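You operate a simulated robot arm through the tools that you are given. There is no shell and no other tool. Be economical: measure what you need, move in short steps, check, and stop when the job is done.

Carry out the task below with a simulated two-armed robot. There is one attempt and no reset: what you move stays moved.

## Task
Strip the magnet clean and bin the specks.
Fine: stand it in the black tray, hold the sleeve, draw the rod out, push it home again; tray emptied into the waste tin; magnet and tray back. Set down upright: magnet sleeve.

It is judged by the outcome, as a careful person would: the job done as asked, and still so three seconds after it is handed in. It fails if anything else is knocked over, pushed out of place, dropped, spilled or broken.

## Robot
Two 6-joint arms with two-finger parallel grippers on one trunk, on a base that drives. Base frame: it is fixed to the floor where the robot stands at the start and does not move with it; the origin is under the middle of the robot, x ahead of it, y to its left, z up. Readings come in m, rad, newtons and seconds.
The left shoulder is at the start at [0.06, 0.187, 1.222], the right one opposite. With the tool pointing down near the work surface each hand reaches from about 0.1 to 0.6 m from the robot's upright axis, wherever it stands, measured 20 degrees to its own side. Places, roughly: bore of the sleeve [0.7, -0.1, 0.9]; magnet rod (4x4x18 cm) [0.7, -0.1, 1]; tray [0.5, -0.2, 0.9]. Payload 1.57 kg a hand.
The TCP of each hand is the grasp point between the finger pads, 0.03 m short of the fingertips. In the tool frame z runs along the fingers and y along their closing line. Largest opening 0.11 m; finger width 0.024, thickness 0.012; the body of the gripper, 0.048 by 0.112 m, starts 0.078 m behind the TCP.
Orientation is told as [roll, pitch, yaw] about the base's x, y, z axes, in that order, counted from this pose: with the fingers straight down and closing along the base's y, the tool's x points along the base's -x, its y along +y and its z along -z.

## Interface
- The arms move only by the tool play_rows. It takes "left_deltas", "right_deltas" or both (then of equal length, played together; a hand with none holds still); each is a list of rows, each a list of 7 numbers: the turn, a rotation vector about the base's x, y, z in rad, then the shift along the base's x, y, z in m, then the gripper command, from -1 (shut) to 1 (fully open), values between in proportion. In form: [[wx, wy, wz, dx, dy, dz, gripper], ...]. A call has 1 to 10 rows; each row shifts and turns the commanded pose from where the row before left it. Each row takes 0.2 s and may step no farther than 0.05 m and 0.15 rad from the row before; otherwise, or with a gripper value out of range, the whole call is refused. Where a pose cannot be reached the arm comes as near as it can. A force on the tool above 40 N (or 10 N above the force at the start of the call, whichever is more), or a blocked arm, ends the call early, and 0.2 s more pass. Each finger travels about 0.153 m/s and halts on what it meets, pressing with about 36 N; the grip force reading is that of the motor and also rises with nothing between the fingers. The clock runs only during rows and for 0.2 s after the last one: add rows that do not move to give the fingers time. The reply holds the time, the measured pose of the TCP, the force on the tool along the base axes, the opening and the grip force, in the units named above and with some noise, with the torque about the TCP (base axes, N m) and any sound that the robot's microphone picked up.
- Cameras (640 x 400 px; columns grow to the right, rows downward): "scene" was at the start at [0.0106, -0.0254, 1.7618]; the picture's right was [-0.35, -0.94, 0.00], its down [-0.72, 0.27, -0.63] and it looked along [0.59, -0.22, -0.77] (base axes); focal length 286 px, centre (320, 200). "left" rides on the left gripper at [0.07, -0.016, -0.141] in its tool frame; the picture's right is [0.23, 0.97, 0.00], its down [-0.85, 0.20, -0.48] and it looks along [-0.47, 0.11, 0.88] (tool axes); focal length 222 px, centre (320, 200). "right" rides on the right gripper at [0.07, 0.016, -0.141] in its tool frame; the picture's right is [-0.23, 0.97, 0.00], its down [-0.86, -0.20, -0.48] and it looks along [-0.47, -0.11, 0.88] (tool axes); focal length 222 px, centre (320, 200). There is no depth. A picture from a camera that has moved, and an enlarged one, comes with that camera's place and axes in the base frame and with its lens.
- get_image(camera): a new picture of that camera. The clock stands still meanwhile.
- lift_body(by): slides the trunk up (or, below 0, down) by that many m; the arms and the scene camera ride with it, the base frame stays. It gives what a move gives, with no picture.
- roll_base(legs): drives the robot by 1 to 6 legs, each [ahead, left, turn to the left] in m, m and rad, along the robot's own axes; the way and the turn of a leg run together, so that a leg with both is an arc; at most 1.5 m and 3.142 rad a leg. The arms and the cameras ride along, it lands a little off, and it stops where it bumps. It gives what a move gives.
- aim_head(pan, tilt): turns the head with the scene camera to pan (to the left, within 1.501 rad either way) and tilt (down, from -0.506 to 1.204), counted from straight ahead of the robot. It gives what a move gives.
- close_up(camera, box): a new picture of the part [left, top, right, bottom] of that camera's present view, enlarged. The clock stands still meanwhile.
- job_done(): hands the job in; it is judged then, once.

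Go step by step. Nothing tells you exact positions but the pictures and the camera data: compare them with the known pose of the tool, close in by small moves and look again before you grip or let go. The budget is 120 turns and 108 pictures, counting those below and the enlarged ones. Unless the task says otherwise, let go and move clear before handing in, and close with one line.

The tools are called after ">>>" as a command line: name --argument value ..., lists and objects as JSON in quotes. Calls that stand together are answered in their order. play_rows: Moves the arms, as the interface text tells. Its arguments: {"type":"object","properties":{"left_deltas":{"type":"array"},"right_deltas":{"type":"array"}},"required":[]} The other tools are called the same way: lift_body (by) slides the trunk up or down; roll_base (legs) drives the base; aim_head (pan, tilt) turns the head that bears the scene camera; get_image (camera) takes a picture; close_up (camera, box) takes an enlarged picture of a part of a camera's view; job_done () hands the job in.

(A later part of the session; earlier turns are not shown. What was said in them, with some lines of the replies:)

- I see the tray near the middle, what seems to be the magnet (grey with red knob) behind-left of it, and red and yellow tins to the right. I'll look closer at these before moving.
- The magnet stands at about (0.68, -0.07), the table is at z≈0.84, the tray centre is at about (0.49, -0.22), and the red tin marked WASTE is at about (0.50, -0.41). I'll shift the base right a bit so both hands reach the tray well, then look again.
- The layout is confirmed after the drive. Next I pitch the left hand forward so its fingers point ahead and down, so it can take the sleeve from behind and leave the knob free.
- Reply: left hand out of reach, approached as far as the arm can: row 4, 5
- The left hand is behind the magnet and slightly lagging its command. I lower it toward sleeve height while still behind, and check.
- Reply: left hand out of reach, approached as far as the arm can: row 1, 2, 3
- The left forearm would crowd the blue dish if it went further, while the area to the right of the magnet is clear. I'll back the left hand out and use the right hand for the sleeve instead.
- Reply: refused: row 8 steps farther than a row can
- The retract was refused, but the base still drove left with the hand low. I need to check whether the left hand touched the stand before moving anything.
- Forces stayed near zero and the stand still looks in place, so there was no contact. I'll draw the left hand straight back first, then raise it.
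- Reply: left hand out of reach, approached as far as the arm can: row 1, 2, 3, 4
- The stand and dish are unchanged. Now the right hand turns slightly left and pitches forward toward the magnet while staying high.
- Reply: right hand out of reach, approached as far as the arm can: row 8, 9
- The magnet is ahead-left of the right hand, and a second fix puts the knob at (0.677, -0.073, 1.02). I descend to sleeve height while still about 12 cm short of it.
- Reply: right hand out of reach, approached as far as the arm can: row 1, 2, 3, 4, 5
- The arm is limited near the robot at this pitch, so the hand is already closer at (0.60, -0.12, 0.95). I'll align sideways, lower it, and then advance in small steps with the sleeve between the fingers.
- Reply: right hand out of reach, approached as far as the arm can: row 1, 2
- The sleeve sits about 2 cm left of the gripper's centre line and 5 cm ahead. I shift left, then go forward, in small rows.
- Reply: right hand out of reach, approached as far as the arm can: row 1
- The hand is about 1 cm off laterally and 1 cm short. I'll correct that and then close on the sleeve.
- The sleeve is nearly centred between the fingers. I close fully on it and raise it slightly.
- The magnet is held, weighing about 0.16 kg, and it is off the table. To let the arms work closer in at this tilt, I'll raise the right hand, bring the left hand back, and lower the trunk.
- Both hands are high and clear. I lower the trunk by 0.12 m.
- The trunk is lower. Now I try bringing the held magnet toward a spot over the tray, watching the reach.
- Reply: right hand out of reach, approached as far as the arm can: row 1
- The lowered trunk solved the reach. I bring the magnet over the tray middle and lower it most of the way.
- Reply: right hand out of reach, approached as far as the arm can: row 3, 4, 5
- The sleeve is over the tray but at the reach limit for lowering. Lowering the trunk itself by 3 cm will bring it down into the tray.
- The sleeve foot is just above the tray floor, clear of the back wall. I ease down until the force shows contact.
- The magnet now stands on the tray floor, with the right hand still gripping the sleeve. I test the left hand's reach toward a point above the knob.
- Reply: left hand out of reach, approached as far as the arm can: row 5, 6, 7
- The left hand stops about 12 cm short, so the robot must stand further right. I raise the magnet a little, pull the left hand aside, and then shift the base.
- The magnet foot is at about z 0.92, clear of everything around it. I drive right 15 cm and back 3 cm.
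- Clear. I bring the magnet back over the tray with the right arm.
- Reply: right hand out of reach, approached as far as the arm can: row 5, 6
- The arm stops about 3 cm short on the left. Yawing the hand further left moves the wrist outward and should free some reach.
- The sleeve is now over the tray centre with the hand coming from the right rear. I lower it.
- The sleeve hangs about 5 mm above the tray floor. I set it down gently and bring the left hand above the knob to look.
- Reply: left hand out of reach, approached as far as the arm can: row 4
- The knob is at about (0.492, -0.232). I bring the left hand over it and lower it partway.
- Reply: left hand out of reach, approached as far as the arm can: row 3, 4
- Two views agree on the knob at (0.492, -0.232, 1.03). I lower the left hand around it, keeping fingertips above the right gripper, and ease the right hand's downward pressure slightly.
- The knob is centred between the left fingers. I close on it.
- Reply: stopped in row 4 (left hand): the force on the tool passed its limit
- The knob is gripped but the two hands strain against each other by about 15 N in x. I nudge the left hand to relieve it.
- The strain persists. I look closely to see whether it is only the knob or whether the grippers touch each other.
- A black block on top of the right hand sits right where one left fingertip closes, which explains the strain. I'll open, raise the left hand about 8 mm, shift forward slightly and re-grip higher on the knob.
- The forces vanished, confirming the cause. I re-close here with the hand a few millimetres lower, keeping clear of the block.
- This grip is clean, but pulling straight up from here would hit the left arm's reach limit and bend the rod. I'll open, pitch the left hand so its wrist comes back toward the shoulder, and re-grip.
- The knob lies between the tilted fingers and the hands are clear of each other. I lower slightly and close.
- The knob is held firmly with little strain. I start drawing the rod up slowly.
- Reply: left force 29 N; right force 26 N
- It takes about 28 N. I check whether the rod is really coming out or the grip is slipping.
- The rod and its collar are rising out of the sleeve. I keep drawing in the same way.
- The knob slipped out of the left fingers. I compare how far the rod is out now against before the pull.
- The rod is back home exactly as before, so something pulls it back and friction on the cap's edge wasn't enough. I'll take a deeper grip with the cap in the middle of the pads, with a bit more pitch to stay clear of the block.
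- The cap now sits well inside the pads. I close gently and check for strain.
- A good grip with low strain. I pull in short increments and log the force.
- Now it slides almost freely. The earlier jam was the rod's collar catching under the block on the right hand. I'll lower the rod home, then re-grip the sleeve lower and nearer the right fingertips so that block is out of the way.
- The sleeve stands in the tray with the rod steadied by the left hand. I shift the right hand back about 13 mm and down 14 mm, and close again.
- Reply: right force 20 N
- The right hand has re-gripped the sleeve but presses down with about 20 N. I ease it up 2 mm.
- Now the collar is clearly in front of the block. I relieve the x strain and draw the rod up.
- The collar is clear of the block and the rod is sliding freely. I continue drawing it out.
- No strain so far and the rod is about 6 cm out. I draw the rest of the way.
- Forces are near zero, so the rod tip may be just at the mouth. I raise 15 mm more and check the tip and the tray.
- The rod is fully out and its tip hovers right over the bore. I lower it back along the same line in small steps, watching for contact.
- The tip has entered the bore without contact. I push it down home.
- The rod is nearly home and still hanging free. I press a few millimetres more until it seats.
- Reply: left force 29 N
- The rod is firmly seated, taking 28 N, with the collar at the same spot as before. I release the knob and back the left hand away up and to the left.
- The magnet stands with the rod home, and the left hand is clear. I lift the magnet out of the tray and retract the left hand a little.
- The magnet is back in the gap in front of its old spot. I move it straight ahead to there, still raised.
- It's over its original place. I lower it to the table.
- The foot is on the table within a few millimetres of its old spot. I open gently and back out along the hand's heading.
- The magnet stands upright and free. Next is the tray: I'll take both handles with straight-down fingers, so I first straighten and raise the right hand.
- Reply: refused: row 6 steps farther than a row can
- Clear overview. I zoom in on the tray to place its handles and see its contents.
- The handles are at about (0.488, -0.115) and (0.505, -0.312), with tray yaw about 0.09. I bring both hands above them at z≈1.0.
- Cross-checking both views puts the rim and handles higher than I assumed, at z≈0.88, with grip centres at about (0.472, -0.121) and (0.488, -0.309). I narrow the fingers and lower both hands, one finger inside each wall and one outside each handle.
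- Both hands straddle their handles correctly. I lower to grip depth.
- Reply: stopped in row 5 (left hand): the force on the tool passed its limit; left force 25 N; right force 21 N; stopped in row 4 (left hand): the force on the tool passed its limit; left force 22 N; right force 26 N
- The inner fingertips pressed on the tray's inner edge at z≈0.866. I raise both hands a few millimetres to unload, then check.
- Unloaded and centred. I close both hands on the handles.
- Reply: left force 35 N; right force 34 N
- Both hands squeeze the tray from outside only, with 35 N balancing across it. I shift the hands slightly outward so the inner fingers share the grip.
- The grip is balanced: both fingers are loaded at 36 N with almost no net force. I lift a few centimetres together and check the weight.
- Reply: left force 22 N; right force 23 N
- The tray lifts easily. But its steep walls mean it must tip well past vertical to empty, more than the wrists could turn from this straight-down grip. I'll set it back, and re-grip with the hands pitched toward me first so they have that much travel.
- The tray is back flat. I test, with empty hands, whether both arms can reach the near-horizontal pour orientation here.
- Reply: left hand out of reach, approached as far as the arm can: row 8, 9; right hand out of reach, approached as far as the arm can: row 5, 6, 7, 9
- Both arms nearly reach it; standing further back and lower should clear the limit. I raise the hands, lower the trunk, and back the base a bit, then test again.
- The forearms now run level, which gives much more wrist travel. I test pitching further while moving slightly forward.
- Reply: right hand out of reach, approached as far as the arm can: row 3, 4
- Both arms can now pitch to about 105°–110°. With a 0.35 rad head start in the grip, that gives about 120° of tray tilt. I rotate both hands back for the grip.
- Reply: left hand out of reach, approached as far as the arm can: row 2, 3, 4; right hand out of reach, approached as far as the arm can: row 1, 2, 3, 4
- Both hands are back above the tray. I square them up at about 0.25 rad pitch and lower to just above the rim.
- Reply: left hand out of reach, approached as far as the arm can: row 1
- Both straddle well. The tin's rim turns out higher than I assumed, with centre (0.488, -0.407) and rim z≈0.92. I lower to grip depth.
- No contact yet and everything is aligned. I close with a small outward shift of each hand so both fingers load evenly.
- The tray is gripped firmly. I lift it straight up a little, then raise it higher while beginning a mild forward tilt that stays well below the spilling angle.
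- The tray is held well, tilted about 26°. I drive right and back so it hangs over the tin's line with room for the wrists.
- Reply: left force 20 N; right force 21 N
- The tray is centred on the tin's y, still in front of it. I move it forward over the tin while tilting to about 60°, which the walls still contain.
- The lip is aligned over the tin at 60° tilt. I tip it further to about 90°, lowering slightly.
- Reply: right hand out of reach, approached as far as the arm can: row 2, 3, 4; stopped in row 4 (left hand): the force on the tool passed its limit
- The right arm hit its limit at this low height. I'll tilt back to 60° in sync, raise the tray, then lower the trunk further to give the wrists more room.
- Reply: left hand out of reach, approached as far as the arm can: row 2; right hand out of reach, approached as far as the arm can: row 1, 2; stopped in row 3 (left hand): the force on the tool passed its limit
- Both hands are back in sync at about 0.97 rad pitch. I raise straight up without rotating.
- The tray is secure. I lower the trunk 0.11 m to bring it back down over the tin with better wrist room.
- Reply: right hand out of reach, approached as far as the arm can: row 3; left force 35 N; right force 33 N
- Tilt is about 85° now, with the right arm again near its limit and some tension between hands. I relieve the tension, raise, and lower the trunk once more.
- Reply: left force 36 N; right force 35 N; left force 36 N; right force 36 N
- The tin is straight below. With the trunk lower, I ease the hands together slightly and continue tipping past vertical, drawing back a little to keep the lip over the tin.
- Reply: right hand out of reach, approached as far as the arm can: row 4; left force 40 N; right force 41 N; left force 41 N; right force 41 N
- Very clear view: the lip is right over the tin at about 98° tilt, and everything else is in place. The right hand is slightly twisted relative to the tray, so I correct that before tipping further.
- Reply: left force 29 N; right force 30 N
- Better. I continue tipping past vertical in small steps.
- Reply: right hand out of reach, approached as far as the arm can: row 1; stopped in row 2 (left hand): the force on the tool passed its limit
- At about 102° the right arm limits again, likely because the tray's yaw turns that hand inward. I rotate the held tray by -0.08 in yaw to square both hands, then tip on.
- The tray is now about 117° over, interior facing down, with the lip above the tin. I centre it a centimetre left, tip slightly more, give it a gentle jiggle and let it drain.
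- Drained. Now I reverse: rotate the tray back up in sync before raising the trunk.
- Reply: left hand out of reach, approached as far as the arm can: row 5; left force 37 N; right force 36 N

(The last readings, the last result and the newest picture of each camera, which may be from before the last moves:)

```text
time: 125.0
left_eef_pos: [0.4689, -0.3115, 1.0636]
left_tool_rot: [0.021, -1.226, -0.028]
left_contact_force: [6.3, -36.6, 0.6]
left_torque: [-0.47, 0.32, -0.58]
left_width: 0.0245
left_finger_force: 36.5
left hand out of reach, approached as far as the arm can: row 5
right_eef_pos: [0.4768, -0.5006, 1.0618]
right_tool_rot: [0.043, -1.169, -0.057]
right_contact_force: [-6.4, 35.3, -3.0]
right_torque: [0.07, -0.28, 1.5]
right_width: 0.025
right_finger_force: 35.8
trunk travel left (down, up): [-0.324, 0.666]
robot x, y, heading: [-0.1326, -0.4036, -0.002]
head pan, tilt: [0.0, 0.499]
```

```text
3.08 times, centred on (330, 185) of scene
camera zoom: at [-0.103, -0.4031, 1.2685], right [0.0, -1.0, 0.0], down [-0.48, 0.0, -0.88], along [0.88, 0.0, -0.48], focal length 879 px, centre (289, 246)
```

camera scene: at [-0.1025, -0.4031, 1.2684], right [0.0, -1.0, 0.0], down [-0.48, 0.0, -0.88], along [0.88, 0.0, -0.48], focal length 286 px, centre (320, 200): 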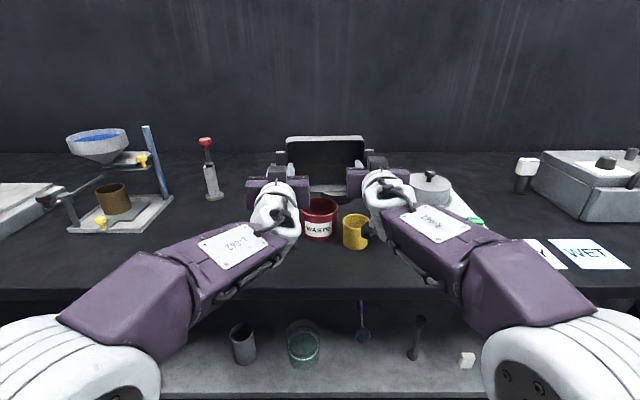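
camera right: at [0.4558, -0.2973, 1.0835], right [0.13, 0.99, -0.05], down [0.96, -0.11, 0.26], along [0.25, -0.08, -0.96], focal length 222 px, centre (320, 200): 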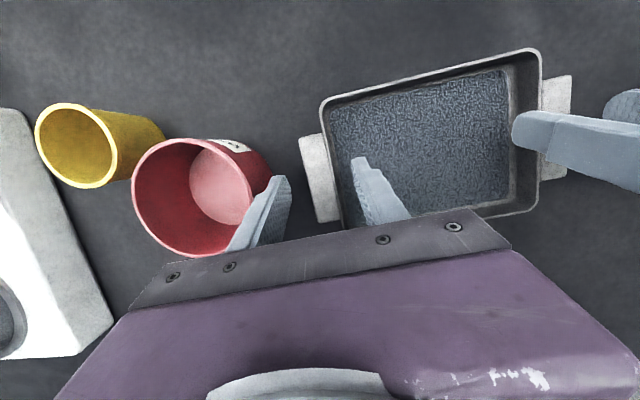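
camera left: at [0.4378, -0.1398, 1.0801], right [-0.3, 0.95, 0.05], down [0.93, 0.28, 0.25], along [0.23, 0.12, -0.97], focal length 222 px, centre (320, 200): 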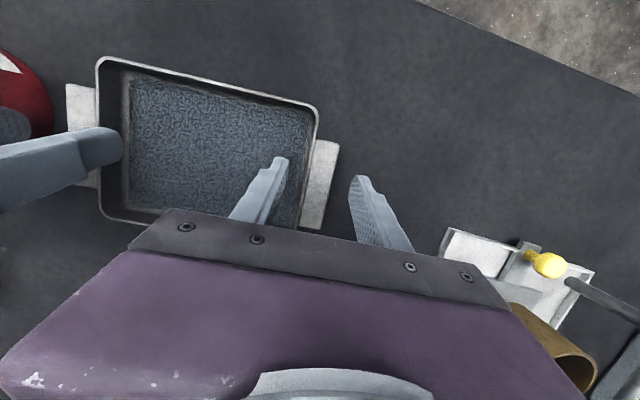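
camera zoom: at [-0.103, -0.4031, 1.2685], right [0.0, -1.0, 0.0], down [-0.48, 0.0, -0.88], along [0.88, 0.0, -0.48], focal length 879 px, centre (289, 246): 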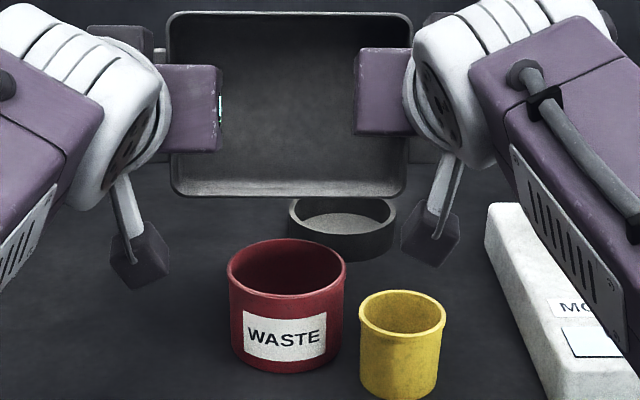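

The tray's inside is now clean and nothing is spilled around the tin. I raise the trunk back up with the tray held.

>>> lift_body --by 0.22

>>> play_rows --left_deltas '[[0, 0.02, 0, 0, -0.0008, -0.02, -1], [0, 0.03, 0, 0, 0, -0.025, -1], [0, 0.03, 0, 0, 0, -0.03, -1], [0, 0.03, 0, 0, 0, -0.03, -1], [0, 0.03, 0, 0, 0, -0.03, -1], [0, 0.03, 0, 0, 0, -0.03, -1], [0, 0, 0, 0, 0, 0, -1]]' --right_deltas '[[0, 0.0, 0, 0, 0.0008, -0.02, -1], [0, 0.02, 0, 0, 0, -0.025, -1], [0, 0.02, 0, 0, 0, -0.03, -1], [0, 0.02, 0, 0, 0, -0.03, -1], [0, 0.03, 0, 0, 0, -0.03, -1], [0, 0.03, 0, 0, 0, -0.03, -1], [0, 0, 0, 0, 0, 0, -1]]'

```text
time: 127.4
left_eef_pos: [0.4705, -0.3112, 1.2835]
left_tool_rot: [0.028, -1.226, -0.033]
left_contact_force: [5.6, -37.1, 0.8]
left_torque: [-0.31, -0.07, -0.61]
left_width: 0.0245
left_finger_force: 36.2
right_eef_pos: [0.4783, -0.5006, 1.2822]
right_tool_rot: [0.046, -1.168, -0.061]
right_contact_force: [-5.5, 36.2, -2.3]
right_torque: [-0.18, 0.06, 1.42]
right_width: 0.0247
right_finger_force: 35.7
trunk travel left (down, up): [-0.544, 0.446]
robot x, y, heading: [-0.133, -0.404, -0.003]
head pan, tilt: [0.0, 0.499]
```

```text
time: 129.0
left_eef_pos: [0.4712, -0.311, 1.119]
left_tool_rot: [0.014, -1.06, -0.025]
left_contact_force: [6.0, -31.5, 5.0]
left_torque: [-0.82, -0.32, -0.33]
left_width: 0.0246
left_finger_force: 36.0
right_eef_pos: [0.4774, -0.5027, 1.1174]
right_tool_rot: [0.025, -1.05, -0.041]
right_contact_force: [-5.6, 30.1, -7.0]
right_torque: [-0.36, 0.33, 1.28]
right_width: 0.0246
right_finger_force: 36.5
trunk travel left (down, up): [-0.544, 0.446]
robot x, y, heading: [-0.1326, -0.4035, -0.002]
head pan, tilt: [0.0, 0.499]
```

Stable. I now level the tray progressively while drawing it back, and restore its original yaw.

>>> play_rows --left_deltas '[[0, 0.105, 0.01, -0.0165, 0, -0.009, -1], [0, 0.105, 0.01, -0.0165, 0, -0.009, -1], [0, 0.105, 0.01, -0.0165, 0, -0.009, -1], [0, 0.105, 0.01, -0.0165, 0, -0.009, -1], [-0.005, 0.105, 0.01, -0.0165, 0, -0.009, -1], [-0.005, 0.105, 0.01, -0.0165, 0, -0.009, -1], [-0.008, 0.105, 0.01, -0.0165, 0, -0.009, -1], [-0.008, 0.105, 0.01, -0.0165, 0, -0.009, -1], [0, 0, 0, 0, 0, 0, -1]]' --right_deltas '[[0, 0.105, 0.01, -0.0145, 0, -0.009, -1], [0, 0.105, 0.01, -0.0145, 0, -0.009, -1], [0, 0.105, 0.01, -0.0145, 0, -0.009, -1], [0, 0.105, 0.01, -0.0145, 0, -0.009, -1], [-0.005, 0.105, 0.01, -0.0145, 0, -0.009, -1], [-0.005, 0.105, 0.01, -0.0145, 0, -0.009, -1], [-0.008, 0.105, 0.01, -0.0145, 0, -0.009, -1], [-0.008, 0.105, 0.01, -0.0145, 0, -0.009, -1], [0, 0, 0, 0, 0, 0, -1]]'

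```text
time: 131.0
left_eef_pos: [0.3394, -0.3114, 1.0468]
left_tool_rot: [0.0, -0.219, 0.064]
left_contact_force: [14.2, -34.9, 7.8]
left_torque: [-1.3, -1.18, 0.87]
left_width: 0.0251
left_finger_force: 36.7
right_eef_pos: [0.3614, -0.5003, 1.0458]
right_tool_rot: [0.004, -0.204, 0.053]
right_contact_force: [-15.3, 33.9, -8.7]
right_torque: [-0.25, 0.97, 1.07]
right_width: 0.0252
right_finger_force: 36.7
trunk travel left (down, up): [-0.544, 0.446]
robot x, y, heading: [-0.1346, -0.4071, -0.01]
head pan, tilt: [0.0, 0.499]
```

Level enough and secure. I drive back to the tray's original place.

>>> roll_base --legs '[[0.133, 0.191, 0]]'

```text
time: 132.7
left_eef_pos: [0.4719, -0.1202, 1.0454]
left_tool_rot: [0.0, -0.217, 0.065]
left_contact_force: [12.4, -35.2, 6.4]
left_torque: [-1.29, -0.52, 0.63]
left_width: 0.0253
left_finger_force: 36.0
right_eef_pos: [0.4955, -0.309, 1.0463]
right_tool_rot: [0.003, -0.207, 0.051]
right_contact_force: [-13.1, 34.0, -8.3]
right_torque: [-0.09, 0.37, 0.94]
right_width: 0.0253
right_finger_force: 36.0
trunk travel left (down, up): [-0.544, 0.446]
robot x, y, heading: [0.002, -0.2127, -0.001]
head pan, tilt: [0.0, 0.499]
```

Right back over its place. I level out while lowering, stopping a centimetre above the table.

>>> play_rows --left_deltas '[[-0.0064, 0.077, 0.003, 0.0007, 0, -0.018, -1], [-0.0064, 0.077, 0.003, 0.0007, 0, -0.018, -1], [-0.0064, 0.077, 0.003, 0.0007, 0, -0.018, -1], [-0.0064, 0.077, 0.003, 0.0007, 0, -0.018, -1], [-0.0064, 0.077, 0.003, 0.0007, 0, -0.018, -1], [-0.0064, 0.077, 0.003, 0.0005, 0, -0.018, -1], [0, 0, 0, 0, 0, -0.014, -1], [0, 0, 0, 0, 0, -0.012, -1], [0, 0, 0, 0, 0, 0, -1]]' --right_deltas '[[-0.0063, 0.0755, 0.005, -0.0004, 0, -0.018, -1], [-0.0063, 0.0755, 0.005, -0.0004, 0, -0.018, -1], [-0.0063, 0.0755, 0.005, -0.0004, 0, -0.018, -1], [-0.0063, 0.0755, 0.005, -0.0004, 0, -0.018, -1], [-0.0063, 0.0755, 0.005, -0.0004, 0, -0.018, -1], [-0.0063, 0.0755, 0.005, -0.0004, 0, -0.018, -1], [0, 0, 0, 0, 0, -0.014, -1], [0, 0, 0, 0, 0, -0.012, -1], [0, 0, 0, 0, 0, 0, -1]]'

>>> get_image --camera "right"

```text
time: 134.7
left_eef_pos: [0.4767, -0.1202, 0.912]
left_tool_rot: [-0.003, 0.25, 0.082]
left_contact_force: [-1.4, -3.3, 3.6]
left_torque: [-0.63, 0.57, -0.18]
left_width: 0.0247
left_finger_force: 35.9
right_eef_pos: [0.4934, -0.309, 0.9118]
right_tool_rot: [-0.004, 0.245, 0.079]
right_contact_force: [1.1, 2.8, -5.4]
right_torque: [-0.21, -0.64, -0.02]
right_width: 0.0246
right_finger_force: 35.7
trunk travel left (down, up): [-0.544, 0.446]
robot x, y, heading: [0.0027, -0.2096, -0.003]
head pan, tilt: [0.0, 0.499]
```

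```text
4 pictures are left
camera right: at [0.4583, -0.2957, 1.0665], right [0.14, 0.99, -0.06], down [0.96, -0.12, 0.26], along [0.25, -0.09, -0.96], focal length 222 px, centre (320, 200)
```

right: 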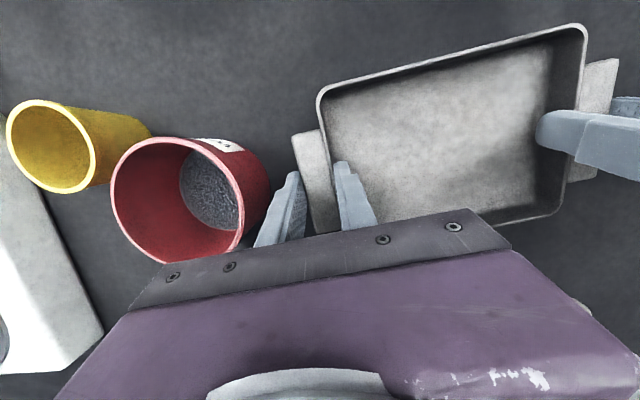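

The tray is clean and the specks are lying in the waste tin. I lower the tray the last centimetre, open both hands and lift clear.

>>> play_rows --left_deltas '[[0, 0, 0, 0, 0, -0.006, -1], [0, 0, 0, 0, 0, -0.005, -1], [0, 0, 0, 0, 0, -0.001, -1], [0, 0, 0, 0, 0, 0, -1]]' --right_deltas '[[0, 0, 0, 0, 0, -0.006, -1], [0, 0, 0, 0, 0, -0.005, -1], [0, 0, 0, 0, 0, -0.001, -1], [0, 0, 0, 0, 0, 0, -1]]'

```text
time: 135.7
left_eef_pos: [0.4751, -0.1217, 0.9018]
left_tool_rot: [-0.005, 0.245, 0.082]
left_contact_force: [1.5, -0.4, 23.5]
left_torque: [-0.12, -0.52, 0.0]
left_width: 0.0247
left_finger_force: 35.6
right_eef_pos: [0.4907, -0.3105, 0.8999]
right_tool_rot: [-0.005, 0.246, 0.082]
right_contact_force: [-1.1, -4.0, 1.5]
right_torque: [0.3, -1.08, -0.08]
right_width: 0.0246
right_finger_force: 36.1
trunk travel left (down, up): [-0.544, 0.446]
robot x, y, heading: [0.0, -0.2125, -0.004]
head pan, tilt: [0.0, 0.499]
```

The tray is down. I open slowly and then rise straight up.

>>> play_rows --left_deltas '[[0, 0, 0, 0, 0, 0, -0.45], [0, 0, 0, 0, 0, 0, -0.3], [0, 0, 0, 0, 0, 0, -0.1], [0, 0, 0, 0, 0, 0, -0.05], [0, 0, 0, 0, 0, 0.015, -0.05], [0, 0, 0, 0, 0, 0.025, -0.05], [0, 0, 0, 0, 0, 0.03, -0.05], [0, -0.05, 0, 0, 0, 0.035, -0.05], [0, -0.1, 0, 0, 0, 0.04, -0.05], [0, -0.1, 0, -0.02, 0.01, 0.04, -0.05]]' --right_deltas '[[0, 0, 0, 0, 0, 0, -0.45], [0, 0, 0, 0, 0, 0, -0.3], [0, 0, 0, 0, 0, 0, -0.1], [0, 0, 0, 0, 0, 0, -0.05], [0, 0, 0, 0, 0, 0.015, -0.05], [0, 0, 0, 0, 0, 0.025, -0.05], [0, 0, 0, 0, 0, 0.03, -0.05], [0, -0.05, 0, 0, 0, 0.035, -0.05], [0, -0.1, 0, 0, 0, 0.04, -0.05], [0, -0.1, 0, -0.02, -0.01, 0.04, -0.05]]'

>>> get_image --camera "right"

>>> get_image --camera "scene"

```text
time: 137.9
left_eef_pos: [0.4509, -0.1112, 1.0878]
left_tool_rot: [-0.026, -0.007, 0.078]
left_contact_force: [-0.4, -0.2, 0.3]
left_torque: [0.02, -0.09, -0.01]
left_width: 0.0522
left_finger_force: 0.1
right_eef_pos: [0.4684, -0.3177, 1.0888]
right_tool_rot: [-0.023, -0.005, 0.079]
right_contact_force: [-0.7, 0.6, -0.4]
right_torque: [-0.01, -0.07, 0.02]
right_width: 0.0522
right_finger_force: 0.0
trunk travel left (down, up): [-0.544, 0.446]
robot x, y, heading: [0.0012, -0.2136, -0.007]
head pan, tilt: [0.0, 0.499]
```

```text
3 pictures are left
camera right: at [0.3953, -0.3051, 1.2287], right [0.15, 0.99, -0.02], down [0.86, -0.12, 0.49], along [0.48, -0.09, -0.87], focal length 222 px, centre (320, 200)
```

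right: 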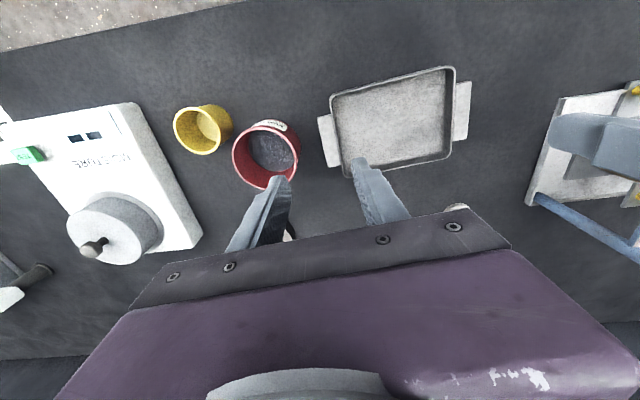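

```text
2 pictures are left
camera scene: at [0.0237, -0.2111, 1.4886], right [0.0, -1.0, 0.0], down [-0.47, 0.0, -0.88], along [0.88, 0.0, -0.47], focal length 286 px, centre (320, 200)
```

scene: 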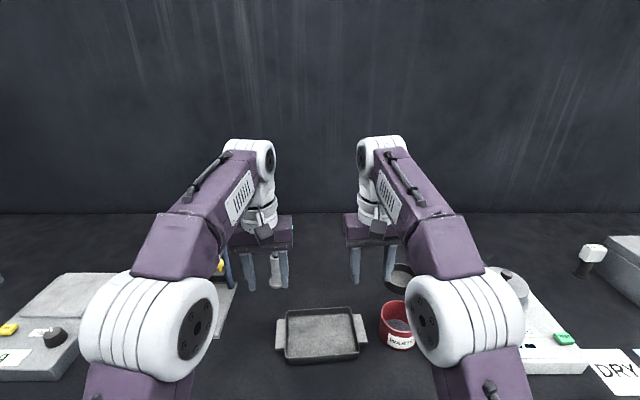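

The magnet stands upright in its place with the rod home, the tray is clean and back, and the specks are in the waste tin. Both hands are open and clear, so I hand in.

>>> job_done

```text
The job is handed in.
```

The magnet is stripped, with its rod pushed home and the sleeve standing upright within about 5 mm of its old spot. The specks are in the waste tin and the emptied tray is back in place. Nothing else was moved or spilled that I could see.
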